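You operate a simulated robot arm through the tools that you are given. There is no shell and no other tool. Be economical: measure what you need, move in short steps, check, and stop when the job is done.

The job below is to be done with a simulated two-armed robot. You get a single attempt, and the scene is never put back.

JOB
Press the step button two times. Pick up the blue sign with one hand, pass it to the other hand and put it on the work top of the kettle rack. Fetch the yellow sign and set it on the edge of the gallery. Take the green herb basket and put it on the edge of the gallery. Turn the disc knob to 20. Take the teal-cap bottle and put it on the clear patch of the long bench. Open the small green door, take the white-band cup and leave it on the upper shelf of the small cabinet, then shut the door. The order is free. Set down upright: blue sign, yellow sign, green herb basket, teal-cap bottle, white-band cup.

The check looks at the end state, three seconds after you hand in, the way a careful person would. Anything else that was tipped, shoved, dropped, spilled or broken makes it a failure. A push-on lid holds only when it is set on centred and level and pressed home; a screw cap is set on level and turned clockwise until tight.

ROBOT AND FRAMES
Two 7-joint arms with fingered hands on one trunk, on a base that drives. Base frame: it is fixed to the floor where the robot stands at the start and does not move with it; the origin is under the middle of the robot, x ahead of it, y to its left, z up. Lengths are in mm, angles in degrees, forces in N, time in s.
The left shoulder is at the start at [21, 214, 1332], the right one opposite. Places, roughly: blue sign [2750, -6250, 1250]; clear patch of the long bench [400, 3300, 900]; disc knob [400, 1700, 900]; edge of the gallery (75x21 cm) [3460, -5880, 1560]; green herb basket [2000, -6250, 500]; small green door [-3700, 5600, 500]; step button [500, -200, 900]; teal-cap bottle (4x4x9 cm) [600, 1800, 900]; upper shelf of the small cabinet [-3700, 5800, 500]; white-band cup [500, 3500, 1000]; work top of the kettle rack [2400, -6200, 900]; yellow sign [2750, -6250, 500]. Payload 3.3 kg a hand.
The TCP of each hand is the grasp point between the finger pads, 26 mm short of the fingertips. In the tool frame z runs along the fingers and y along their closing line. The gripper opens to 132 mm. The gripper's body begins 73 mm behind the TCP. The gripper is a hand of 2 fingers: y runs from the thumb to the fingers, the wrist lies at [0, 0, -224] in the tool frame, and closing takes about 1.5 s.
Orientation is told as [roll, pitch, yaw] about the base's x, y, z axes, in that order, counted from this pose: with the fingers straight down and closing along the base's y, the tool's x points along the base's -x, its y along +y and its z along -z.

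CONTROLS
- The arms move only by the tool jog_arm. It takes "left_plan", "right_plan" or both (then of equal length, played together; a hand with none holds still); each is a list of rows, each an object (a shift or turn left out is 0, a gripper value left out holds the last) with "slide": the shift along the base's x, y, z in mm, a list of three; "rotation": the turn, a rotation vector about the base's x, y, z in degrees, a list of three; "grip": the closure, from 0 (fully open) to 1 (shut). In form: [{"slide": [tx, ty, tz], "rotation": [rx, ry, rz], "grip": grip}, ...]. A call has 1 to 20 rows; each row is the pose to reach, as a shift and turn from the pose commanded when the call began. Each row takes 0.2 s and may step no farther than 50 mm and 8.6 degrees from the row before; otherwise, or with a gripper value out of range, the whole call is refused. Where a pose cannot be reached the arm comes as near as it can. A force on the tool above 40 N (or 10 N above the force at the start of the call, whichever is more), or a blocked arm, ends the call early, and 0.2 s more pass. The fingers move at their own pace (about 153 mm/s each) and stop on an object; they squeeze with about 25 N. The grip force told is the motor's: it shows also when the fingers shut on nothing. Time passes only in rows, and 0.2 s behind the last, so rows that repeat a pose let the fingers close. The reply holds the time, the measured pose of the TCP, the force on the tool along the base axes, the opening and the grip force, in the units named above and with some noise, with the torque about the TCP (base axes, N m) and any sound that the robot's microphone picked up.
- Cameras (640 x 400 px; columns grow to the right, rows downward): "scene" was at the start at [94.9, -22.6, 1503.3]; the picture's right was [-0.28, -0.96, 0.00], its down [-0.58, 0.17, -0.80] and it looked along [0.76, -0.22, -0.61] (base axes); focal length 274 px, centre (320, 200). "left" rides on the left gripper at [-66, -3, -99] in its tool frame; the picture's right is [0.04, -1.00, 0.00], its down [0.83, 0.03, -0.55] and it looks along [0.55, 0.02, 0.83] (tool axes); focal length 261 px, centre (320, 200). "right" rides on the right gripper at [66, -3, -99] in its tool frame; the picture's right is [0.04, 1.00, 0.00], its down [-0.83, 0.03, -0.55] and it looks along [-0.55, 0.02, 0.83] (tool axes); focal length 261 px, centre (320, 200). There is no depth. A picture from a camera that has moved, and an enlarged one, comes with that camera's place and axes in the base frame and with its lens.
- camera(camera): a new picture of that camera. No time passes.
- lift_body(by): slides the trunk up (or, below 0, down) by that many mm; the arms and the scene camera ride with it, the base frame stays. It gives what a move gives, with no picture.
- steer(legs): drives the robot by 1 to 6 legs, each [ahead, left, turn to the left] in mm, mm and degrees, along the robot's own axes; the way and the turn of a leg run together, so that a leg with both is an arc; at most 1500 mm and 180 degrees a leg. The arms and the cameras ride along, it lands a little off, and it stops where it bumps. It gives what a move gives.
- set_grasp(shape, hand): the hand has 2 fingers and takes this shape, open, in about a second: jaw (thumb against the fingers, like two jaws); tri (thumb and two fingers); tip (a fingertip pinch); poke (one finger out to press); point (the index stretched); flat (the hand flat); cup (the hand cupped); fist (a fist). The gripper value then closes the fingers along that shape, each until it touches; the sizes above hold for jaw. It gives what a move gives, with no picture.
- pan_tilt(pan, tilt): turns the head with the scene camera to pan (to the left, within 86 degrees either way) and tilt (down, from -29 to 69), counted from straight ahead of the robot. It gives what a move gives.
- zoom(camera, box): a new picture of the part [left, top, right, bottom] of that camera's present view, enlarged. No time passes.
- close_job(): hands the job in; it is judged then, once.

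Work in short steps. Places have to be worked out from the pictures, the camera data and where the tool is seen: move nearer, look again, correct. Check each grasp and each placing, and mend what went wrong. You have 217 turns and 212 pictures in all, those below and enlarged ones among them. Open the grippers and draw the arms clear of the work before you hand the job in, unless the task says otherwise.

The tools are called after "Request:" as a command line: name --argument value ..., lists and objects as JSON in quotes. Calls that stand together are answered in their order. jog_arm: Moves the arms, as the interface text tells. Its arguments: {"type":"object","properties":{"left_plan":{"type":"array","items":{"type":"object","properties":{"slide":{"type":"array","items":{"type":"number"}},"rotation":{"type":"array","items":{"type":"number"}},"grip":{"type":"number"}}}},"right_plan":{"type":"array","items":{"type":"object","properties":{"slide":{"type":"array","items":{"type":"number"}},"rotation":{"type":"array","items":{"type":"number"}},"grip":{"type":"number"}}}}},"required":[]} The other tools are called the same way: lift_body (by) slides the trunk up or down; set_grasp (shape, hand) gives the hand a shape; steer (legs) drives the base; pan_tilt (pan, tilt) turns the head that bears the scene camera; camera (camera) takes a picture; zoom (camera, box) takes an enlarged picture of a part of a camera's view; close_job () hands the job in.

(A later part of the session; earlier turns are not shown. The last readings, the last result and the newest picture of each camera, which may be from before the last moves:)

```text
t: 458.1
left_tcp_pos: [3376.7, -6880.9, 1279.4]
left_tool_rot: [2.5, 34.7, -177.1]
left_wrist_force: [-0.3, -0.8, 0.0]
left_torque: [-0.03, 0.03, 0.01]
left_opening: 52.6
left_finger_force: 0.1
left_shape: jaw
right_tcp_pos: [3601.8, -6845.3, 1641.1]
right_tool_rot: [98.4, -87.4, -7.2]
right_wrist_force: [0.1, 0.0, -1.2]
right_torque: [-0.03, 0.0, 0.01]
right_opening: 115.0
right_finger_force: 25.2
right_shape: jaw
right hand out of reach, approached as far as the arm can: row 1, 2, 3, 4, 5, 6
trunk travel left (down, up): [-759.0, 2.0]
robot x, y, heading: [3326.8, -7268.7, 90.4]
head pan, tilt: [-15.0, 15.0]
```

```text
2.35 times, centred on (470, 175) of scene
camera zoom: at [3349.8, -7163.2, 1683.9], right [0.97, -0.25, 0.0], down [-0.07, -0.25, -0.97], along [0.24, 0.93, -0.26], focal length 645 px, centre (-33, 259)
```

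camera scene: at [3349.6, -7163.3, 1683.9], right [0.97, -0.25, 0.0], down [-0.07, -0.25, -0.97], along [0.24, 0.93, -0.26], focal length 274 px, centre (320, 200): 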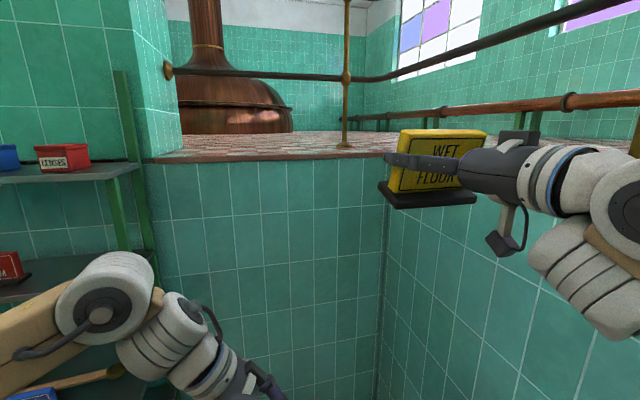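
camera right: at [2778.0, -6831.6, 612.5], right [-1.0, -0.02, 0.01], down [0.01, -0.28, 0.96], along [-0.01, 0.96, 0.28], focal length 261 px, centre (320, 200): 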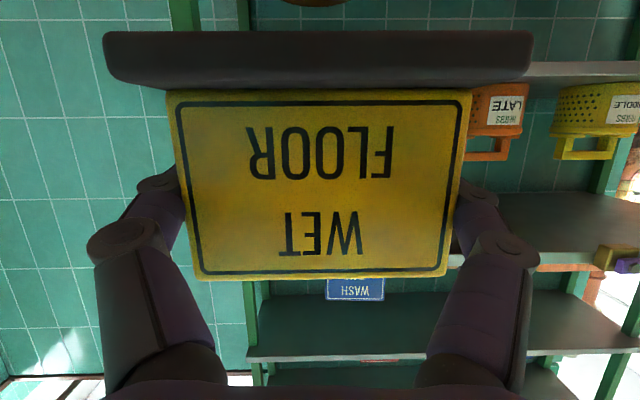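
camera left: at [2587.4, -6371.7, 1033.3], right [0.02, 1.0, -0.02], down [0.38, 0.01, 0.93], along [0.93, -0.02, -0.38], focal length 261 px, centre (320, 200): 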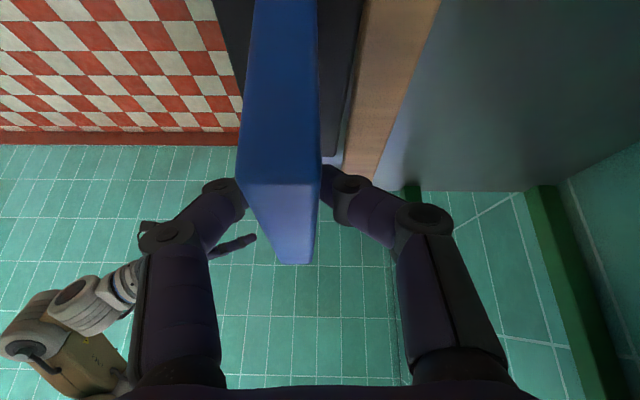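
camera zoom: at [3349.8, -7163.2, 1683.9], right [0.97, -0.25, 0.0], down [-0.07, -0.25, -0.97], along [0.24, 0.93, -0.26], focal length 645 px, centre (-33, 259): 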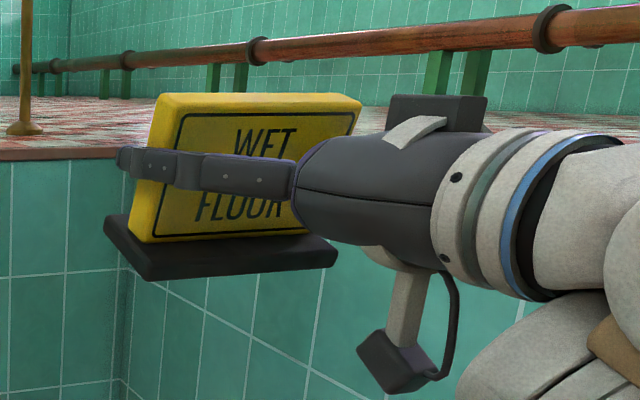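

At this inward position the tilt is blocked; I move the hand outward 110 mm while restoring the tilt.

Request:
jog_arm --right_plan '[{"slide": [20, 0, 0]}, {"slide": [40, 5, 0]}, {"slide": [60, 10, 0], "rotation": [-3, 0, 0]}, {"slide": [80, 15, 0], "rotation": [-6, 0, 0]}, {"slide": [100, 20, 0], "rotation": [-9, 0, 0]}, {"slide": [115, 20, 0], "rotation": [-12, 0, 0]}, {"slide": [115, 20, 0], "rotation": [-15, 0, 0]}, {"slide": [115, 20, 8], "rotation": [-15, 0, 0]}]'

Request:
zoom --camera "scene" --box '[340, 80, 640, 280]'

```text
t: 459.9
left_tcp_pos: [3377.7, -6880.9, 1278.7]
left_tool_rot: [2.6, 34.8, -177.1]
left_wrist_force: [0.1, -0.2, -0.1]
left_torque: [0.04, 0.0, 0.0]
left_opening: 52.4
left_finger_force: 0.2
left_shape: jaw
right_tcp_pos: [3644.2, -6845.6, 1624.7]
right_tool_rot: [67.5, -86.1, 18.2]
right_wrist_force: [-0.1, 0.5, -2.8]
right_torque: [0.02, 0.04, 0.0]
right_opening: 115.1
right_finger_force: 24.7
right_shape: jaw
right hand out of reach, approached as far as the arm can: row 1, 2, 3, 4, 5, 6, 7, 8
trunk travel left (down, up): [-759.0, 2.0]
robot x, y, heading: [3322.8, -7266.3, 90.4]
head pan, tilt: [-15.0, 15.0]
```

```text
2.00 times, centred on (490, 180) of scene
camera zoom: at [3350.0, -7163.3, 1683.9], right [0.97, -0.25, 0.0], down [-0.07, -0.25, -0.97], along [0.24, 0.93, -0.26], focal length 548 px, centre (-20, 240)
```

zoom: 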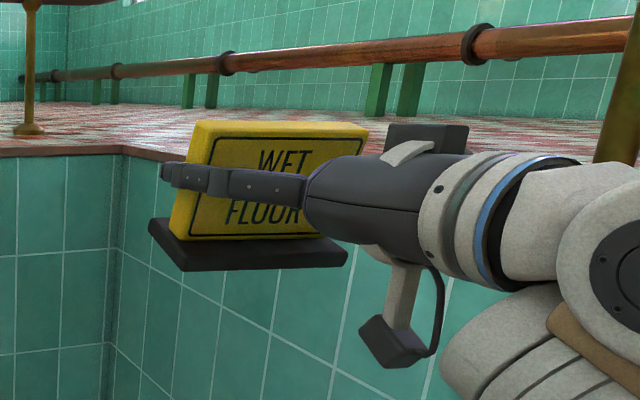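

I bring the hand down and outward into the configuration that worked before, restoring tilt there.

Request:
jog_arm --right_plan '[{"slide": [10, -10, -40]}, {"slide": [20, -25, -80]}, {"slide": [30, -40, -120]}, {"slide": [45, -55, -160]}, {"slide": [60, -70, -200], "rotation": [-3, 0, 0]}, {"slide": [75, -85, -240], "rotation": [-6, 0, 0]}, {"slide": [90, -100, -275], "rotation": [-9, 0, 0]}, {"slide": [95, -115, -310], "rotation": [-12, 0, 0]}, {"slide": [95, -115, -330], "rotation": [-13.5, 0, 0]}]'

```text
t: 461.9
left_tcp_pos: [3377.6, -6880.4, 1278.3]
left_tool_rot: [2.7, 34.7, -177.1]
left_wrist_force: [0.8, 0.0, 0.7]
left_torque: [0.04, 0.01, -0.02]
left_opening: 52.5
left_finger_force: 0.0
left_shape: jaw
right_tcp_pos: [3768.6, -6952.8, 1259.8]
right_tool_rot: [9.7, -75.0, 75.5]
right_wrist_force: [-0.1, -0.9, -2.0]
right_torque: [-0.01, 0.01, 0.02]
right_opening: 115.0
right_finger_force: 25.0
right_shape: jaw
right hand out of reach, approached as far as the arm can: row 1, 2, 3, 4, 5, 6, 7, 8, 9
trunk travel left (down, up): [-759.0, 2.0]
robot x, y, heading: [3330.5, -7267.6, 90.3]
head pan, tilt: [-15.0, 15.0]
```

Good configuration. I now raise it to ledge height, trimming the tilt.

Request:
jog_arm --right_plan '[{"slide": [-5, 5, 40], "rotation": [-1, 0, 2]}, {"slide": [-10, 10, 80], "rotation": [-2, 0, 4]}, {"slide": [-15, 15, 120], "rotation": [-2.5, 0, 5]}, {"slide": [-20, 20, 160], "rotation": [-2.5, 0, 5]}, {"slide": [-20, 25, 205], "rotation": [-2.5, 0, 5]}, {"slide": [-20, 30, 250], "rotation": [-2.5, 0, 5]}, {"slide": [-20, 35, 295], "rotation": [-2.5, 0, 5]}, {"slide": [-20, 40, 340], "rotation": [-2.5, 0, 5]}, {"slide": [-20, 45, 385], "rotation": [-2.5, 0, 5]}, {"slide": [-20, 50, 410], "rotation": [-2.5, 0, 5]}]'

Request:
pan_tilt --pan -25 --tilt 15

Request:
camera --camera "scene"

```text
t: 464.1
left_tcp_pos: [3377.1, -6880.9, 1279.7]
left_tool_rot: [2.6, 34.7, -177.2]
left_wrist_force: [-0.1, -1.4, 0.0]
left_torque: [0.02, -0.01, 0.01]
left_opening: 52.5
left_finger_force: 0.1
left_shape: jaw
right_tcp_pos: [3777.7, -6922.8, 1547.9]
right_tool_rot: [8.1, -72.6, 82.1]
right_wrist_force: [0.1, -0.1, -1.0]
right_torque: [-0.03, 0.0, 0.01]
right_opening: 115.2
right_finger_force: 24.8
right_shape: jaw
right hand out of reach, approached as far as the arm can: row 1, 2, 3, 4, 5, 6, 7, 8, 9, 10
trunk travel left (down, up): [-759.0, 2.0]
robot x, y, heading: [3326.1, -7268.8, 90.4]
head pan, tilt: [-15.0, 15.0]
```

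```text
t: 464.8
left_tcp_pos: [3375.8, -6880.5, 1279.3]
left_tool_rot: [2.6, 34.7, -177.1]
left_wrist_force: [0.0, -0.3, -0.6]
left_torque: [-0.01, -0.02, 0.04]
left_opening: 52.5
left_finger_force: 0.1
left_shape: jaw
right_tcp_pos: [3776.3, -6922.3, 1548.4]
right_tool_rot: [8.2, -72.6, 82.2]
right_wrist_force: [0.2, -0.1, -2.4]
right_torque: [0.0, 0.01, -0.02]
right_opening: 114.6
right_finger_force: 24.8
right_shape: jaw
trunk travel left (down, up): [-759.0, 2.0]
robot x, y, heading: [3328.5, -7267.8, 90.4]
head pan, tilt: [-25.0, 15.0]
```

```text
23 pictures are left
camera scene: at [3365.1, -7168.8, 1683.9], right [0.91, -0.42, 0.0], down [-0.11, -0.24, -0.97], along [0.4, 0.88, -0.26], focal length 274 px, centre (320, 200)
```

scene: 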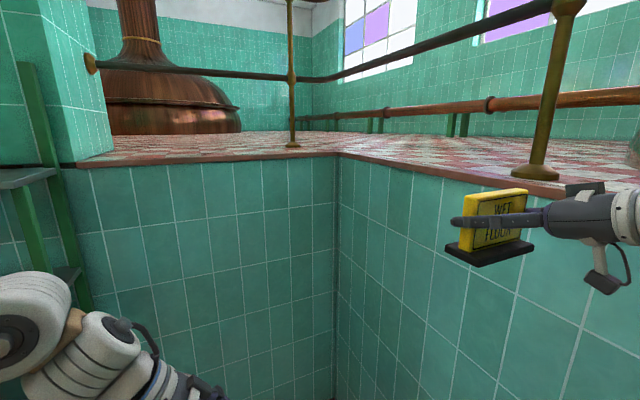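

Tilt restored but z is 1548. I command the exact pose that was reachable before (more inward and forward).

Request:
jog_arm --right_plan '[{"slide": [-16, 4, 20]}, {"slide": [-32, 8, 40], "rotation": [1, 0, 0]}, {"slide": [-48, 12, 60], "rotation": [2, 0, 0]}, {"slide": [-63, 17, 80], "rotation": [3, 0, 0]}, {"slide": [-63, 17, 97], "rotation": [3, 0, 0]}, {"slide": [-63, 17, 97], "rotation": [3, 0, 0]}]'

```text
t: 466.2
left_tcp_pos: [3377.3, -6880.6, 1278.6]
left_tool_rot: [2.6, 34.7, -177.2]
left_wrist_force: [-0.2, 1.4, 0.2]
left_torque: [0.02, -0.01, -0.02]
left_opening: 52.4
left_finger_force: 0.1
left_shape: jaw
right_tcp_pos: [3765.1, -6922.4, 1559.9]
right_tool_rot: [9.8, -75.7, 80.6]
right_wrist_force: [0.1, -0.8, -1.3]
right_torque: [-0.05, -0.03, -0.01]
right_opening: 114.7
right_finger_force: 24.8
right_shape: jaw
right hand out of reach, approached as far as the arm can: row 1, 2, 3, 4, 5, 6
trunk travel left (down, up): [-759.0, 2.0]
robot x, y, heading: [3326.6, -7267.0, 90.5]
head pan, tilt: [-25.0, 15.0]
```

I return to the exact start pose of the successful test and replay that same path.

Request:
jog_arm --right_plan '[{"slide": [-3, -11, -38]}, {"slide": [-6, -22, -76]}, {"slide": [-9, -33, -114]}, {"slide": [-12, -45, -152], "rotation": [-2, 0, 0]}, {"slide": [-15, -56, -190], "rotation": [-5, 0, 0]}, {"slide": [-18, -67, -228], "rotation": [-8, 0, 0]}, {"slide": [-21, -78, -266], "rotation": [-11, 0, 0]}, {"slide": [-24, -90, -305], "rotation": [-13, 0, 0]}, {"slide": [-27, -102, -345], "rotation": [-15, 0, 0]}, {"slide": [-29, -112, -382], "rotation": [-15, 0, 0]}]'

Request:
jog_arm --right_plan '[{"slide": [-5, 15, 40], "rotation": [4, 0, 0]}, {"slide": [-10, 30, 80], "rotation": [8, 0, 0]}, {"slide": [-15, 45, 120], "rotation": [12, 0, 0]}, {"slide": [-20, 60, 160], "rotation": [15, 0, 0]}, {"slide": [-20, 80, 200], "rotation": [15, 0, 0]}, {"slide": [-20, 100, 240], "rotation": [15, 0, 0]}, {"slide": [-20, 120, 280], "rotation": [15, 0, 0]}, {"slide": [-20, 130, 325], "rotation": [15, 0, 0]}, {"slide": [-20, 130, 370], "rotation": [15, 0, 0]}, {"slide": [-20, 130, 415], "rotation": [15, 0, 0]}, {"slide": [-20, 130, 460], "rotation": [15, 0, 0]}]'

```text
t: 468.4
left_tcp_pos: [3376.1, -6881.4, 1279.5]
left_tool_rot: [2.6, 34.7, -177.1]
left_wrist_force: [1.0, -0.3, -0.1]
left_torque: [0.04, -0.03, 0.02]
left_opening: 52.2
left_finger_force: 0.0
left_shape: jaw
right_tcp_pos: [3730.5, -7037.0, 1174.3]
right_tool_rot: [4.3, -60.5, 85.5]
right_wrist_force: [-0.3, -1.2, -1.4]
right_torque: [0.01, -0.02, -0.07]
right_opening: 114.7
right_finger_force: 24.7
right_shape: jaw
right hand out of reach, approached as far as the arm can: row 1, 2, 3, 4, 5, 6, 7, 8, 9
trunk travel left (down, up): [-759.0, 2.0]
robot x, y, heading: [3323.2, -7266.5, 90.4]
head pan, tilt: [-25.0, 15.0]
```

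```text
t: 471.0
left_tcp_pos: [3378.0, -6885.4, 1280.1]
left_tool_rot: [2.5, 34.6, -177.1]
left_wrist_force: [-0.1, 0.0, 0.6]
left_torque: [0.04, 0.04, 0.05]
left_opening: 52.5
left_finger_force: 0.0
left_shape: jaw
right_tcp_pos: [3707.8, -6895.9, 1584.6]
right_tool_rot: [6.2, -67.1, 84.0]
right_wrist_force: [0.5, 0.4, -1.6]
right_torque: [0.0, 0.05, 0.03]
right_opening: 114.8
right_finger_force: 25.5
right_shape: jaw
right hand out of reach, approached as far as the arm can: row 1, 2, 3, 4, 5, 6, 7, 8, 9, 10
trunk travel left (down, up): [-759.0, 2.0]
robot x, y, heading: [3327.2, -7265.3, 90.4]
head pan, tilt: [-25.0, 15.0]
stopped in row 11 (right hand): the arm was blocked; the commanded pose is now the measured one
```

Nearly there. I continue from this configuration: up 58 mm and tilt +5.5°.

Request:
jog_arm --right_plan '[{"slide": [0, 0, 12], "rotation": [2, 0, 0]}, {"slide": [0, 0, 24], "rotation": [4, 0, 0]}, {"slide": [0, 0, 36], "rotation": [5.5, 0, 0]}, {"slide": [0, 0, 48], "rotation": [5.5, 0, 0]}, {"slide": [0, 0, 58], "rotation": [5.5, 0, 0]}, {"slide": [0, 0, 58], "rotation": [5.5, 0, 0]}]'

Request:
zoom --camera "scene" --box '[340, 80, 640, 280]'

```text
t: 472.4
left_tcp_pos: [3375.8, -6879.5, 1278.8]
left_tool_rot: [2.8, 34.6, -177.1]
left_wrist_force: [0.6, -0.4, 0.5]
left_torque: [-0.01, 0.02, -0.02]
left_opening: 52.4
left_finger_force: 0.0
left_shape: jaw
right_tcp_pos: [3705.4, -6890.4, 1642.7]
right_tool_rot: [8.0, -72.6, 82.3]
right_wrist_force: [-0.1, -1.0, -2.0]
right_torque: [0.01, -0.01, 0.0]
right_opening: 115.0
right_finger_force: 24.7
right_shape: jaw
trunk travel left (down, up): [-759.0, 2.0]
robot x, y, heading: [3328.0, -7266.2, 90.2]
head pan, tilt: [-25.0, 15.0]
```

```text
2.00 times, centred on (490, 180) of scene
camera zoom: at [3365.0, -7168.5, 1683.8], right [0.91, -0.42, 0.0], down [-0.11, -0.24, -0.97], along [0.4, 0.88, -0.26], focal length 548 px, centre (-20, 240)
```

zoom: 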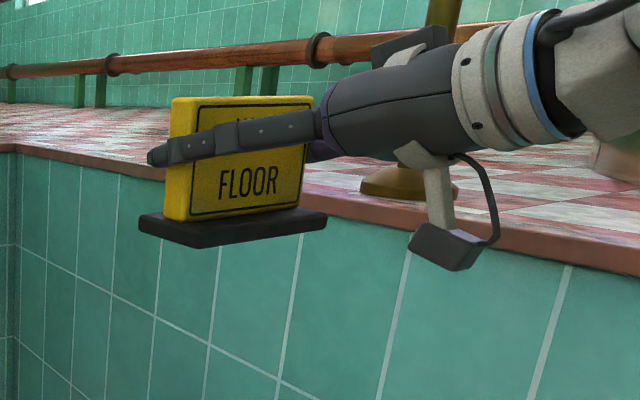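

All good: upright at z 1643. I raise 12 mm more and drive ahead toward the ledge, stopping short to check.

Request:
jog_arm --right_plan '[{"slide": [0, 0, 6]}, {"slide": [0, 0, 12]}]'

Request:
steer --legs '[[820, 0, 0]]'

Request:
camera --camera "right"

Request:
camera --camera "scene"

```text
t: 473.0
left_tcp_pos: [3375.1, -6880.5, 1279.7]
left_tool_rot: [2.6, 34.6, -177.0]
left_wrist_force: [0.9, 1.4, 0.1]
left_torque: [-0.01, 0.01, 0.01]
left_opening: 52.4
left_finger_force: 0.0
left_shape: jaw
right_tcp_pos: [3706.0, -6890.0, 1653.3]
right_tool_rot: [7.9, -72.6, 82.3]
right_wrist_force: [0.5, 0.0, -1.4]
right_torque: [-0.04, 0.0, 0.0]
right_opening: 114.8
right_finger_force: 24.9
right_shape: jaw
trunk travel left (down, up): [-759.0, 2.0]
robot x, y, heading: [3324.9, -7264.5, 90.2]
head pan, tilt: [-25.0, 15.0]
```

```text
t: 477.1
left_tcp_pos: [3390.1, -6091.3, 1277.1]
left_tool_rot: [3.6, 34.5, -179.0]
left_wrist_force: [-0.6, -15.6, 0.3]
left_torque: [0.44, -0.01, 0.33]
left_opening: 47.2
left_finger_force: 0.0
left_shape: jaw
right_tcp_pos: [3718.5, -6100.5, 1652.6]
right_tool_rot: [7.7, -72.6, 81.1]
right_wrist_force: [0.4, 0.2, -1.8]
right_torque: [-0.03, 0.03, 0.04]
right_opening: 114.5
right_finger_force: 24.7
right_shape: jaw
trunk travel left (down, up): [-759.0, 2.0]
robot x, y, heading: [3331.8, -6465.4, 88.9]
head pan, tilt: [-25.0, 15.0]
stopped in leg 1: the force on the tool passed its limit at 42 N (the readings are from after the stop); the commanded pose is now the measured one
```

```text
21 pictures are left
camera right: at [3714.6, -6213.8, 1620.8], right [-1.0, 0.01, 0.0], down [0.0, -0.28, 0.96], along [0.01, 0.96, 0.28], focal length 261 px, centre (320, 200)
```

right: 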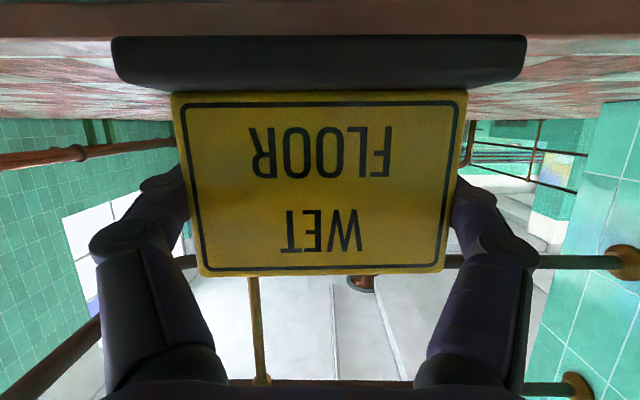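

```text
20 pictures are left
camera scene: at [3370.4, -6371.8, 1684.2], right [0.9, -0.44, 0.0], down [-0.11, -0.23, -0.97], along [0.42, 0.87, -0.26], focal length 274 px, centre (320, 200)
```

scene: 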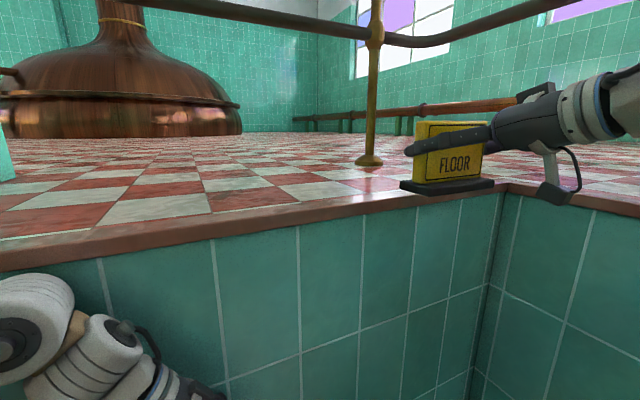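

The left hand touched the wall. I back 40, pull the left hand back, and then continue.

Request:
steer --legs '[[-40, 0, 1]]'

Request:
jog_arm --left_plan '[{"slide": [-20, -35, 0]}, {"slide": [-40, -70, 0]}, {"slide": [-60, -105, 0]}, {"slide": [-80, -140, 0]}, {"slide": [-90, -175, 0]}, {"slide": [-100, -210, 0]}]'

```text
t: 478.0
left_tcp_pos: [3382.6, -6122.7, 1276.2]
left_tool_rot: [3.7, 34.3, -177.5]
left_wrist_force: [-0.8, -0.1, -1.1]
left_torque: [-0.01, 0.01, 0.0]
left_opening: 52.5
left_finger_force: 0.0
left_shape: jaw
right_tcp_pos: [3709.6, -6127.0, 1651.5]
right_tool_rot: [7.8, -72.4, 82.1]
right_wrist_force: [1.1, 0.1, -1.1]
right_torque: [0.0, -0.01, -0.01]
right_opening: 114.8
right_finger_force: 25.1
right_shape: jaw
trunk travel left (down, up): [-759.0, 2.0]
robot x, y, heading: [3332.1, -6504.9, 89.8]
head pan, tilt: [-25.0, 15.0]
```

```text
t: 479.6
left_tcp_pos: [3323.5, -6280.6, 1280.3]
left_tool_rot: [3.9, 33.7, 179.8]
left_wrist_force: [1.0, 0.4, -0.7]
left_torque: [-0.02, 0.02, -0.03]
left_opening: 52.6
left_finger_force: 0.0
left_shape: jaw
left hand out of reach, approached as far as the arm can: row 5, 6
right_tcp_pos: [3745.7, -6127.7, 1646.9]
right_tool_rot: [10.2, -72.2, 78.1]
right_wrist_force: [1.0, 0.9, -1.2]
right_torque: [0.0, -0.01, 0.08]
right_opening: 114.9
right_finger_force: 24.8
right_shape: jaw
trunk travel left (down, up): [-759.0, 2.0]
robot x, y, heading: [3331.2, -6496.5, 88.6]
head pan, tilt: [-25.0, 15.0]
stopped in row 6 (left hand): the arm was blocked; the commanded pose is now the measured one
```

Left hand is back 160 mm. I drive ahead 170 and then jog the right hand the rest over the ledge.

Request:
steer --legs '[[165, 40, 1.3]]'

Request:
jog_arm --right_plan '[{"slide": [0, 15, 0]}, {"slide": [0, 30, 0]}, {"slide": [0, 45, 0]}, {"slide": [0, 55, 0]}]'

Request:
zoom --camera "scene" --box '[280, 80, 640, 320]'

```text
t: 480.3
left_tcp_pos: [3323.3, -6282.0, 1282.4]
left_tool_rot: [3.5, 33.8, 178.8]
left_wrist_force: [0.9, 0.8, 0.0]
left_torque: [-0.01, 0.01, -0.02]
left_opening: 52.6
left_finger_force: 0.1
left_shape: jaw
right_tcp_pos: [3745.0, -6130.8, 1648.5]
right_tool_rot: [9.8, -72.5, 78.2]
right_wrist_force: [-0.2, 0.0, -2.3]
right_torque: [0.02, 0.01, 0.01]
right_opening: 114.8
right_finger_force: 25.0
right_shape: jaw
trunk travel left (down, up): [-759.0, 2.0]
robot x, y, heading: [3332.8, -6489.2, 88.2]
head pan, tilt: [-25.0, 15.0]
stopped in leg 1: the robot was blocked; the commanded pose is now the measured one
```

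```text
t: 481.5
left_tcp_pos: [3323.6, -6283.1, 1281.0]
left_tool_rot: [3.4, 33.9, 178.6]
left_wrist_force: [0.3, -0.1, -0.1]
left_torque: [-0.01, 0.01, -0.01]
left_opening: 52.6
left_finger_force: 0.1
left_shape: jaw
right_tcp_pos: [3743.8, -6075.8, 1647.3]
right_tool_rot: [10.0, -72.6, 78.1]
right_wrist_force: [-0.1, -0.3, -2.1]
right_torque: [0.01, -0.01, -0.02]
right_opening: 115.1
right_finger_force: 25.0
right_shape: jaw
trunk travel left (down, up): [-759.0, 2.0]
robot x, y, heading: [3332.8, -6490.0, 88.0]
head pan, tilt: [-25.0, 15.0]
stopped in row 4 (right hand): the arm was blocked; the commanded pose is now the measured one
```

```text
1.67 times, centred on (460, 200) of scene
camera zoom: at [3394.9, -6385.7, 1682.6], right [0.89, -0.45, -0.01], down [-0.13, -0.24, -0.96], along [0.43, 0.86, -0.27], focal length 457 px, centre (87, 200)
```

zoom: 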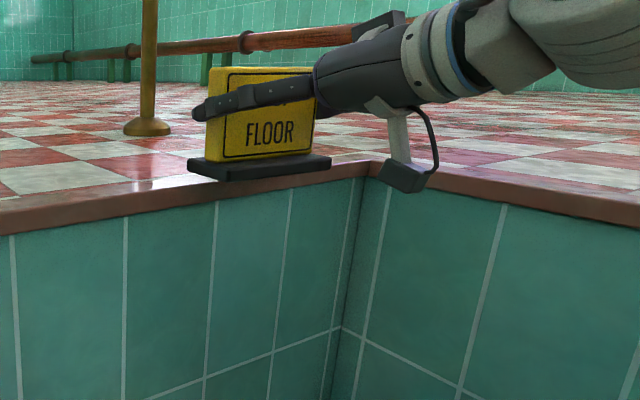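

The right elbow is against the right wall. I back off, shift left 290, and go ahead again.

Request:
steer --legs '[[-120, 0, 2], [0, 290, 0], [265, 0, 0]]'

Request:
zoom --camera "scene" --box '[280, 80, 640, 320]'

```text
t: 482.3
left_tcp_pos: [3324.8, -6294.5, 1281.5]
left_tool_rot: [3.6, 34.1, 178.1]
left_wrist_force: [-0.3, -0.7, 0.1]
left_torque: [-0.02, 0.0, 0.0]
left_opening: 52.7
left_finger_force: 0.0
left_shape: jaw
right_tcp_pos: [3742.7, -6085.5, 1648.1]
right_tool_rot: [9.5, -72.4, 78.4]
right_wrist_force: [0.0, 0.1, -1.0]
right_torque: [0.01, 0.02, 0.01]
right_opening: 115.1
right_finger_force: 24.8
right_shape: jaw
trunk travel left (down, up): [-759.0, 2.0]
robot x, y, heading: [3335.3, -6497.6, 88.0]
head pan, tilt: [-25.0, 15.0]
stopped in leg 1: the robot was blocked; the commanded pose is now the measured one
```

```text
1.67 times, centred on (460, 200) of scene
camera zoom: at [3393.5, -6394.8, 1682.7], right [0.89, -0.45, -0.01], down [-0.13, -0.24, -0.96], along [0.44, 0.86, -0.27], focal length 457 px, centre (87, 200)
```

zoom: 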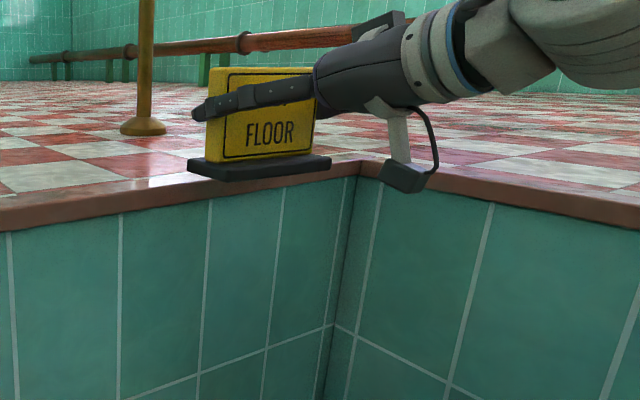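

Probably the left elbow meets the rack. I back straight out a little, shift left, and will reach the ledge by arm extension instead.

Request:
steer --legs '[[-60, 0, 0]]'

Request:
steer --legs '[[0, 170, 0]]'

Request:
pan_tilt --pan 60 --tilt 25

Request:
camera --camera "scene"

```text
t: 483.5
left_tcp_pos: [3309.0, -6359.9, 1289.8]
left_tool_rot: [5.6, 34.2, 176.3]
left_wrist_force: [0.1, 0.3, -0.1]
left_torque: [-0.03, 0.04, -0.04]
left_opening: 52.7
left_finger_force: 0.1
left_shape: jaw
right_tcp_pos: [3734.8, -6231.0, 1655.1]
right_tool_rot: [10.8, -73.7, 69.6]
right_wrist_force: [0.4, 0.8, -1.5]
right_torque: [-0.06, 0.01, 0.03]
right_opening: 114.9
right_finger_force: 25.3
right_shape: jaw
trunk travel left (down, up): [-759.0, 2.0]
robot x, y, heading: [3278.7, -6550.4, 80.8]
head pan, tilt: [-25.0, 15.0]
stopped in leg 1: the robot was blocked; the commanded pose is now the measured one
```

```text
t: 484.6
left_tcp_pos: [3311.1, -6247.0, 1286.8]
left_tool_rot: [7.4, 36.0, 168.5]
left_wrist_force: [-10.7, 0.1, -0.2]
left_torque: [-0.07, -1.06, 0.3]
left_opening: 52.7
left_finger_force: 0.0
left_shape: jaw
right_tcp_pos: [3731.3, -6175.1, 1650.6]
right_tool_rot: [3.8, -72.6, 68.3]
right_wrist_force: [0.6, 1.1, -1.7]
right_torque: [-0.05, 0.04, -0.11]
right_opening: 114.6
right_finger_force: 24.8
right_shape: jaw
trunk travel left (down, up): [-759.0, 2.0]
robot x, y, heading: [3280.1, -6457.3, 70.8]
head pan, tilt: [-25.0, 15.0]
stopped in leg 1: the robot was blocked; the commanded pose is now the measured one
```

```text
t: 486.2
left_tcp_pos: [3312.4, -6249.5, 1287.0]
left_tool_rot: [7.2, 36.0, 168.0]
left_wrist_force: [0.5, -0.4, 1.2]
left_torque: [-0.02, 0.0, 0.0]
left_opening: 52.8
left_finger_force: 0.0
left_shape: jaw
right_tcp_pos: [3732.0, -6181.6, 1652.7]
right_tool_rot: [3.4, -73.0, 68.2]
right_wrist_force: [-0.1, 0.1, -1.5]
right_torque: [0.0, 0.0, 0.01]
right_opening: 114.6
right_finger_force: 25.0
right_shape: jaw
trunk travel left (down, up): [-759.0, 2.0]
robot x, y, heading: [3282.5, -6454.6, 70.3]
head pan, tilt: [60.0, 25.0]
```

```text
17 pictures are left
camera scene: at [3269.1, -6420.0, 1672.7], right [0.76, 0.65, 0.0], down [0.25, -0.3, -0.92], along [-0.6, 0.7, -0.39], focal length 274 px, centre (320, 200)
```

scene: 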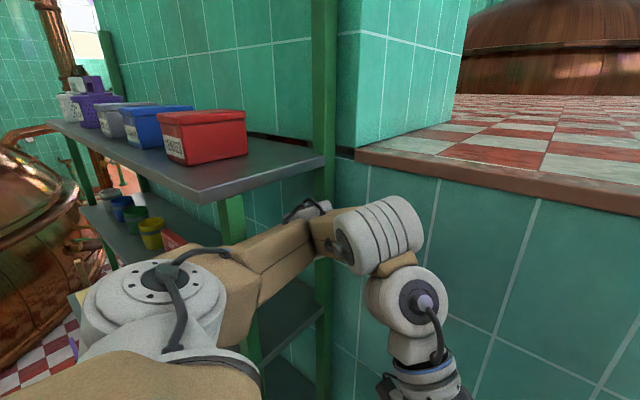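

The left elbow is caught in the gap at the rack's end. I move right and back along a diagonal to free it.

Request:
steer --legs '[[-30, -110, 0], [-250, -60, 0]]'

Request:
camera --camera "scene"

```text
t: 486.9
left_tcp_pos: [3308.7, -6186.9, 1278.0]
left_tool_rot: [10.0, 38.0, 169.0]
left_wrist_force: [1.4, -1.9, -0.4]
left_torque: [0.16, 0.16, 0.06]
left_opening: 52.9
left_finger_force: 0.0
left_shape: jaw
right_tcp_pos: [3752.7, -6131.3, 1651.8]
right_tool_rot: [27.9, -69.0, 42.9]
right_wrist_force: [1.3, -1.2, -1.1]
right_torque: [-0.02, 0.06, 0.08]
right_opening: 114.8
right_finger_force: 25.1
right_shape: jaw
trunk travel left (down, up): [-759.0, 2.0]
robot x, y, heading: [3309.6, -6440.9, 68.2]
head pan, tilt: [60.0, 25.0]
stopped in leg 1: the robot was blocked; the commanded pose is now the measured one
```

```text
16 pictures are left
camera scene: at [3300.3, -6397.8, 1672.8], right [0.79, 0.61, -0.01], down [0.23, -0.31, -0.92], along [-0.57, 0.72, -0.39], focal length 274 px, centre (320, 200)
```

scene: 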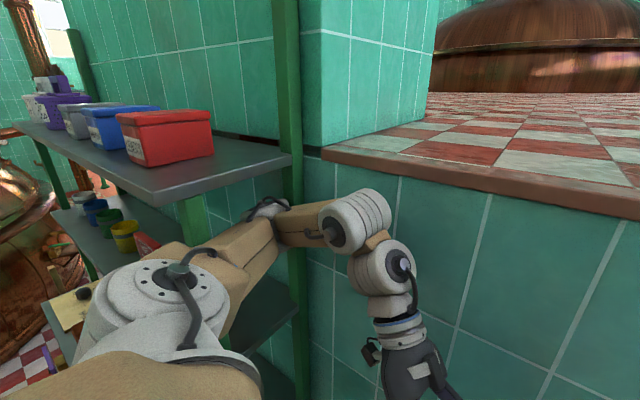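

Elbow sits inside the rack's end bay. I straighten the left arm toward +x to draw its elbow out.

Request:
jog_arm --left_plan '[{"slide": [35, -5, -10]}, {"slide": [70, -10, -20]}, {"slide": [105, -15, -30]}, {"slide": [140, -20, -40]}, {"slide": [175, -25, -50]}, {"slide": [205, -30, -60]}]'

Request:
camera --camera "scene"

```text
t: 487.2
left_tcp_pos: [3301.8, -6143.4, 1267.2]
left_tool_rot: [10.0, 37.8, 172.5]
left_wrist_force: [0.1, 1.2, 0.2]
left_torque: [-0.06, -0.02, -0.02]
left_opening: 52.9
left_finger_force: 0.0
left_shape: jaw
right_tcp_pos: [3763.4, -6110.9, 1653.4]
right_tool_rot: [37.7, -66.3, 32.9]
right_wrist_force: [-0.8, -2.8, 0.7]
right_torque: [-0.12, 0.03, -0.03]
right_opening: 114.7
right_finger_force: 23.9
right_shape: jaw
trunk travel left (down, up): [-759.0, 2.0]
robot x, y, heading: [3317.3, -6440.8, 67.5]
head pan, tilt: [60.0, 25.0]
stopped in row 1 (left hand): the arm was blocked; the commanded pose is now the measured one
```

```text
15 pictures are left
camera scene: at [3307.6, -6386.8, 1671.7], right [0.79, 0.61, -0.01], down [0.23, -0.32, -0.92], along [-0.56, 0.73, -0.39], focal length 274 px, centre (320, 200)
```

scene: 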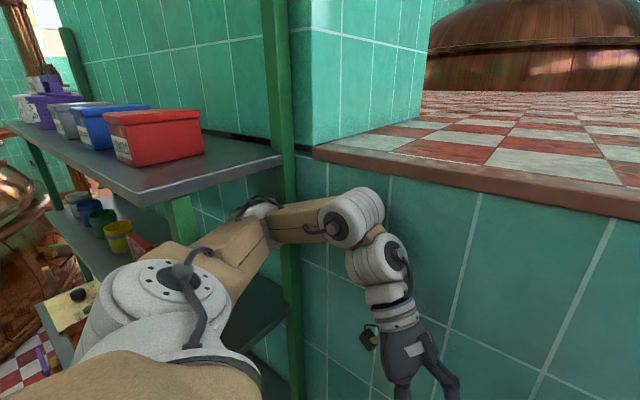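

I look at the right side to see what stops the robot from moving right.

Request:
pan_tilt --pan -65 --tilt 25

Request:
camera --camera "scene"

```text
t: 489.3
left_tcp_pos: [3302.7, -6150.8, 1267.9]
left_tool_rot: [9.7, 38.0, 171.6]
left_wrist_force: [-1.1, -0.1, 0.3]
left_torque: [0.01, 0.04, 0.0]
left_opening: 52.8
left_finger_force: 0.1
left_shape: jaw
right_tcp_pos: [3761.6, -6112.6, 1651.3]
right_tool_rot: [36.2, -66.5, 34.4]
right_wrist_force: [-0.4, 0.6, -1.7]
right_torque: [-0.02, 0.03, 0.05]
right_opening: 114.8
right_finger_force: 25.8
right_shape: jaw
trunk travel left (down, up): [-759.0, 2.0]
robot x, y, heading: [3314.1, -6441.5, 67.3]
head pan, tilt: [-65.0, 25.0]
```

```text
14 pictures are left
camera scene: at [3455.1, -6456.3, 1666.1], right [0.05, -1.0, -0.02], down [-0.45, 0.0, -0.89], along [0.89, 0.05, -0.45], focal length 274 px, centre (320, 200)
```

scene: 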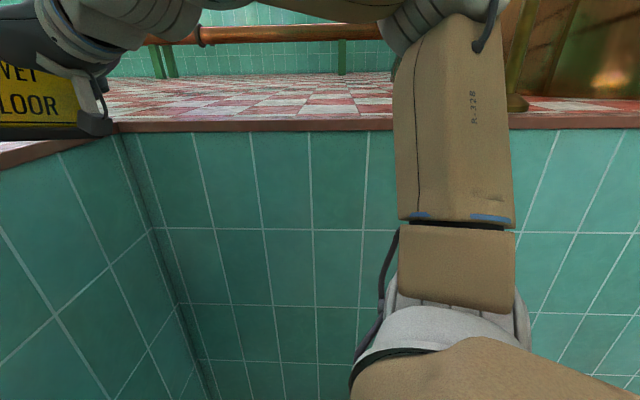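

The right elbow hovers over the right-hand gallery by its railing. Extending the right arm toward the ledge should draw it in; I extend while correcting the sign's 11° roll.

Request:
jog_arm --right_plan '[{"slide": [-12, 25, 2], "rotation": [-0.8, -2.5, 0.9]}, {"slide": [-25, 50, 4], "rotation": [-1.5, -5, 1.8]}, {"slide": [-37, 75, 4], "rotation": [-2.3, -7.5, 2.6]}, {"slide": [-50, 100, 4], "rotation": [-3, -10, 3.5]}, {"slide": [-62, 130, 4], "rotation": [-3, -10, 3.5]}, {"slide": [-75, 160, 4], "rotation": [-3, -10, 3.5]}, {"slide": [-85, 190, 4], "rotation": [-3, -10, 3.5]}]'

Request:
pan_tilt --pan -10 --tilt 15

Request:
camera --camera "scene"

```text
t: 491.1
left_tcp_pos: [3298.2, -6130.8, 1264.1]
left_tool_rot: [10.0, 38.9, 170.9]
left_wrist_force: [0.3, 1.0, -0.3]
left_torque: [-0.03, -0.02, -0.02]
left_opening: 52.9
left_finger_force: 0.0
left_shape: jaw
right_tcp_pos: [3802.3, -6049.3, 1624.0]
right_tool_rot: [8.0, -71.7, 57.2]
right_wrist_force: [0.3, -1.3, -0.3]
right_torque: [-0.04, 0.02, 0.05]
right_opening: 114.3
right_finger_force: 24.6
right_shape: jaw
right hand out of reach, approached as far as the arm can: row 2, 3, 4, 5, 6, 7
trunk travel left (down, up): [-759.0, 2.0]
robot x, y, heading: [3329.3, -6430.4, 66.0]
head pan, tilt: [-65.0, 25.0]
stopped in row 7 (right hand): the arm was blocked; the commanded pose is now the measured one
```

```text
t: 492.3
left_tcp_pos: [3298.9, -6134.0, 1265.6]
left_tool_rot: [10.0, 38.9, 171.0]
left_wrist_force: [-0.3, -1.4, -0.7]
left_torque: [0.01, -0.03, 0.0]
left_opening: 52.8
left_finger_force: 0.1
left_shape: jaw
right_tcp_pos: [3795.3, -6042.2, 1620.2]
right_tool_rot: [6.9, -71.4, 59.4]
right_wrist_force: [-2.4, -0.3, 2.7]
right_torque: [0.03, -0.14, 0.02]
right_opening: 114.0
right_finger_force: 25.4
right_shape: jaw
trunk travel left (down, up): [-759.0, 2.0]
robot x, y, heading: [3320.2, -6437.7, 66.9]
head pan, tilt: [-10.0, 15.0]
```

```text
13 pictures are left
camera scene: at [3415.7, -6381.5, 1685.5], right [0.84, -0.55, -0.03], down [-0.17, -0.2, -0.97], along [0.52, 0.81, -0.26], focal length 274 px, centre (320, 200)
```

scene: 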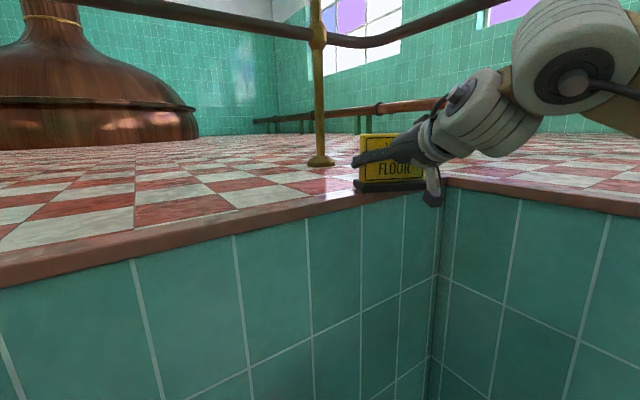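

Sign is upright again, hand less outward. I raise it a bit and try moving right/back to free the left elbow.

Request:
jog_arm --right_plan '[{"slide": [-8, -10, 12]}, {"slide": [-15, -20, 25]}]'

Request:
steer --legs '[[-15, -90, 0]]'

Request:
steer --legs '[[-250, 0, 0]]'

```text
t: 493.1
left_tcp_pos: [3296.5, -6131.3, 1264.8]
left_tool_rot: [9.3, 39.9, 167.4]
left_wrist_force: [0.0, 0.2, 0.5]
left_torque: [-0.01, 0.01, -0.02]
left_opening: 52.9
left_finger_force: 0.1
left_shape: jaw
right_tcp_pos: [3804.6, -6079.2, 1644.5]
right_tool_rot: [11.1, -71.4, 52.6]
right_wrist_force: [0.0, -0.5, -0.6]
right_torque: [-0.05, 0.02, 0.02]
right_opening: 114.1
right_finger_force: 25.2
right_shape: jaw
right hand out of reach, approached as far as the arm can: row 1, 2
trunk travel left (down, up): [-759.0, 2.0]
robot x, y, heading: [3331.6, -6431.6, 65.6]
head pan, tilt: [-10.0, 15.0]
stopped in row 2 (right hand): the arm was blocked; the commanded pose is now the measured one
```

```text
t: 494.2
left_tcp_pos: [3345.9, -6157.2, 1255.0]
left_tool_rot: [11.3, 40.6, 171.7]
left_wrist_force: [0.5, -0.5, -0.5]
left_torque: [0.01, 0.0, 0.03]
left_opening: 52.7
left_finger_force: 0.1
left_shape: jaw
right_tcp_pos: [3810.3, -6083.3, 1639.3]
right_tool_rot: [-3.1, -71.0, 70.5]
right_wrist_force: [0.0, 0.3, -1.5]
right_torque: [0.0, 0.01, 0.0]
right_opening: 114.2
right_finger_force: 25.4
right_shape: jaw
trunk travel left (down, up): [-759.0, 2.0]
robot x, y, heading: [3397.8, -6489.0, 66.7]
head pan, tilt: [-10.0, 15.0]
```

```text
t: 495.2
left_tcp_pos: [3338.3, -6196.5, 1255.1]
left_tool_rot: [11.7, 40.6, 171.0]
left_wrist_force: [1.0, 0.3, 0.5]
left_torque: [-0.02, 0.01, -0.04]
left_opening: 52.6
left_finger_force: 0.0
left_shape: jaw
right_tcp_pos: [3804.7, -6122.0, 1633.4]
right_tool_rot: [-2.2, -70.6, 69.3]
right_wrist_force: [0.2, 0.5, -2.5]
right_torque: [0.0, 0.02, 0.0]
right_opening: 114.0
right_finger_force: 25.2
right_shape: jaw
trunk travel left (down, up): [-759.0, 2.0]
robot x, y, heading: [3377.2, -6531.1, 66.2]
head pan, tilt: [-10.0, 15.0]
stopped in leg 1: the robot was blocked; the commanded pose is now the measured one
```

Moving right works; backing drifted left into the post. I go right first, then diagonally back-right.

Request:
steer --legs '[[10, -80, 0], [-210, -140, 0]]'

Request:
steer --legs '[[-150, -70, 0], [0, 0, 24]]'

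```text
t: 497.7
left_tcp_pos: [3450.1, -6467.1, 1256.7]
left_tool_rot: [11.3, 40.7, 170.6]
left_wrist_force: [0.4, -0.3, 0.2]
left_torque: [0.02, -0.02, 0.03]
left_opening: 52.9
left_finger_force: 0.1
left_shape: jaw
right_tcp_pos: [3916.6, -6397.3, 1637.6]
right_tool_rot: [-2.5, -71.2, 69.4]
right_wrist_force: [-0.2, 0.5, -1.1]
right_torque: [0.0, 0.01, -0.03]
right_opening: 114.1
right_finger_force: 25.3
right_shape: jaw
trunk travel left (down, up): [-759.0, 2.0]
robot x, y, heading: [3494.6, -6793.9, 66.0]
head pan, tilt: [-10.0, 15.0]
```

```text
t: 500.4
left_tcp_pos: [3327.7, -6676.7, 1256.6]
left_tool_rot: [11.2, 40.7, -165.8]
left_wrist_force: [-0.9, -0.4, -0.7]
left_torque: [0.02, -0.01, 0.01]
left_opening: 52.9
left_finger_force: 0.0
left_shape: jaw
right_tcp_pos: [3727.4, -6427.8, 1639.8]
right_tool_rot: [-2.5, -71.2, 92.8]
right_wrist_force: [0.3, -0.2, -1.1]
right_torque: [0.04, 0.05, -0.01]
right_opening: 114.1
right_finger_force: 24.8
right_shape: jaw
trunk travel left (down, up): [-759.0, 2.0]
robot x, y, heading: [3499.6, -6957.5, 89.5]
head pan, tilt: [-10.0, 15.0]
```

Freed and the arm is well extended. I trim the roll and drive ahead to the ledge.

Request:
jog_arm --right_plan '[{"slide": [0, 0, 5], "rotation": [0.6, 1.7, -0.5]}, {"slide": [0, 0, 10], "rotation": [1.2, 3.4, -1.1]}]'

Request:
steer --legs '[[505, 0, 0]]'

Request:
camera --camera "scene"

```text
t: 501.0
left_tcp_pos: [3327.3, -6676.8, 1255.5]
left_tool_rot: [11.3, 40.7, -165.8]
left_wrist_force: [-0.9, -0.4, -0.6]
left_torque: [0.02, -0.02, -0.02]
left_opening: 52.6
left_finger_force: 0.1
left_shape: jaw
right_tcp_pos: [3736.6, -6432.2, 1644.6]
right_tool_rot: [8.5, -72.3, 81.3]
right_wrist_force: [0.3, 0.7, -1.6]
right_torque: [-0.01, 0.0, -0.04]
right_opening: 114.1
right_finger_force: 24.8
right_shape: jaw
right hand out of reach, approached as far as the arm can: row 1, 2
trunk travel left (down, up): [-759.0, 2.0]
robot x, y, heading: [3496.4, -6958.2, 89.8]
head pan, tilt: [-10.0, 15.0]
```

```text
t: 504.0
left_tcp_pos: [3330.6, -6186.0, 1256.7]
left_tool_rot: [11.3, 40.4, -165.2]
left_wrist_force: [-0.8, 0.3, 0.3]
left_torque: [0.01, 0.02, 0.01]
left_opening: 53.0
left_finger_force: 0.0
left_shape: jaw
right_tcp_pos: [3742.1, -5939.9, 1647.5]
right_tool_rot: [9.0, -72.4, 81.3]
right_wrist_force: [0.1, -0.4, -2.0]
right_torque: [0.01, 0.01, 0.02]
right_opening: 114.6
right_finger_force: 25.0
right_shape: jaw
trunk travel left (down, up): [-759.0, 2.0]
robot x, y, heading: [3503.4, -6457.6, 89.7]
head pan, tilt: [-10.0, 15.0]
stopped in leg 1: the robot was blocked; the commanded pose is now the measured one
```

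```text
12 pictures are left
camera scene: at [3523.0, -6366.9, 1684.6], right [0.98, -0.18, 0.0], down [-0.05, -0.25, -0.97], along [0.17, 0.95, -0.25], focal length 274 px, centre (320, 200)
```

scene: 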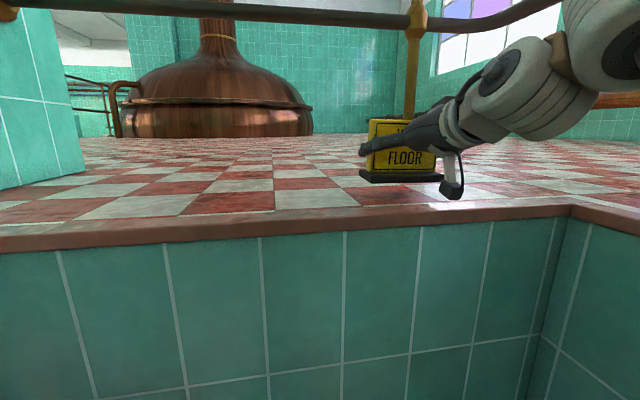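

The sign is over the ledge (front of base ~35 mm inside the edge), upright. I lower until contact.

Request:
jog_arm --right_plan '[{"slide": [0, 0, -7]}, {"slide": [0, 0, -13]}, {"slide": [0, 0, -18]}, {"slide": [0, 0, -22]}, {"slide": [0, 0, -26]}, {"slide": [0, 0, -30]}, {"slide": [0, 0, -34]}, {"slide": [0, 0, -38]}]'

Request:
zoom --camera "scene" --box '[310, 80, 510, 230]'

```text
t: 505.8
left_tcp_pos: [3331.7, -6188.0, 1257.8]
left_tool_rot: [11.1, 40.6, -165.7]
left_wrist_force: [0.2, -0.1, -0.5]
left_torque: [-0.01, 0.01, 0.0]
left_opening: 52.6
left_finger_force: 0.1
left_shape: jaw
right_tcp_pos: [3739.8, -5941.8, 1615.4]
right_tool_rot: [10.1, -73.4, 80.0]
right_wrist_force: [-3.1, 5.1, 32.3]
right_torque: [0.29, -0.59, 0.11]
right_opening: 114.2
right_finger_force: 25.1
right_shape: jaw
trunk travel left (down, up): [-759.0, 2.0]
robot x, y, heading: [3501.5, -6461.3, 89.9]
head pan, tilt: [-10.0, 15.0]
```

```text
2.67 times, centred on (410, 155) of scene
camera zoom: at [3522.1, -6369.1, 1685.0], right [0.98, -0.18, 0.0], down [-0.05, -0.25, -0.97], along [0.17, 0.95, -0.25], focal length 731 px, centre (80, 320)
```

zoom: 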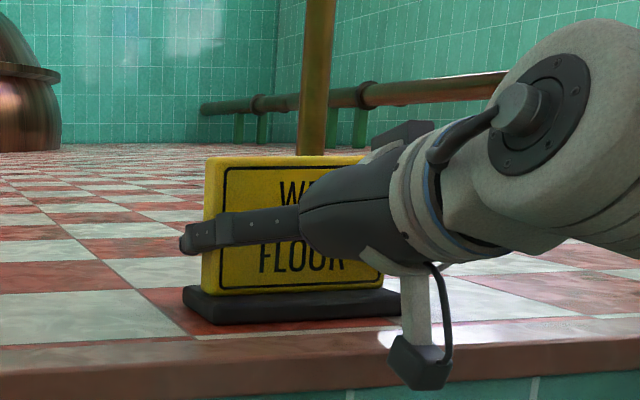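

Contact made. I ease up, open fully, draw the fingers straight back and drive off.

Request:
jog_arm --right_plan '[{"slide": [0, 0, 4]}, {"slide": [0, 0, 5], "grip": 0.0}, {"slide": [0, 0, 5], "grip": 0.0}, {"slide": [0, -12, 5]}, {"slide": [0, -25, 5]}, {"slide": [0, -40, 5]}, {"slide": [0, -55, 5]}]'

Request:
steer --legs '[[-480, 0, 0]]'

Request:
camera --camera "scene"

```text
t: 507.4
left_tcp_pos: [3331.9, -6186.9, 1257.5]
left_tool_rot: [11.2, 40.5, -165.7]
left_wrist_force: [-0.9, 0.3, -0.3]
left_torque: [-0.03, 0.02, -0.02]
left_opening: 52.8
left_finger_force: 0.1
left_shape: jaw
right_tcp_pos: [3742.8, -5997.2, 1614.8]
right_tool_rot: [9.2, -72.6, 81.0]
right_wrist_force: [0.0, -0.9, -0.2]
right_torque: [0.0, -0.01, -0.02]
right_opening: 131.7
right_finger_force: 0.1
right_shape: jaw
trunk travel left (down, up): [-759.0, 2.0]
robot x, y, heading: [3503.7, -6462.6, 90.1]
head pan, tilt: [-10.0, 15.0]
```

```text
t: 510.3
left_tcp_pos: [3328.5, -6664.8, 1255.6]
left_tool_rot: [11.7, 40.5, -165.7]
left_wrist_force: [-0.4, 0.1, -0.6]
left_torque: [-0.03, -0.02, -0.04]
left_opening: 52.7
left_finger_force: 0.1
left_shape: jaw
right_tcp_pos: [3742.1, -6474.5, 1611.2]
right_tool_rot: [8.6, -72.2, 81.1]
right_wrist_force: [0.5, -0.8, 0.4]
right_torque: [-0.01, -0.04, 0.01]
right_opening: 131.7
right_finger_force: 0.1
right_shape: jaw
trunk travel left (down, up): [-759.0, 2.0]
robot x, y, heading: [3498.9, -6948.4, 89.2]
head pan, tilt: [-10.0, 15.0]
```

```text
10 pictures are left
camera scene: at [3517.5, -6843.8, 1683.9], right [0.98, -0.18, 0.0], down [-0.05, -0.25, -0.97], along [0.18, 0.95, -0.26], focal length 274 px, centre (320, 200)
```

scene: 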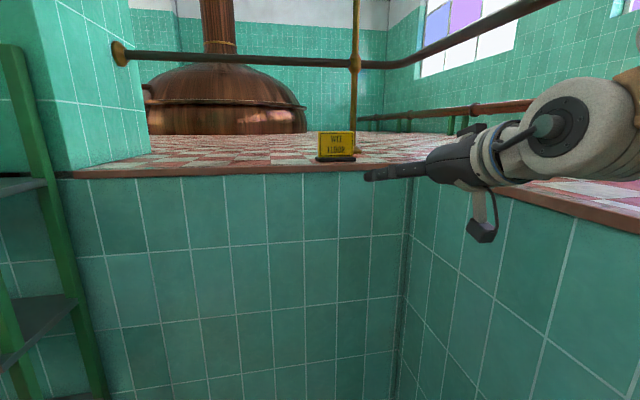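

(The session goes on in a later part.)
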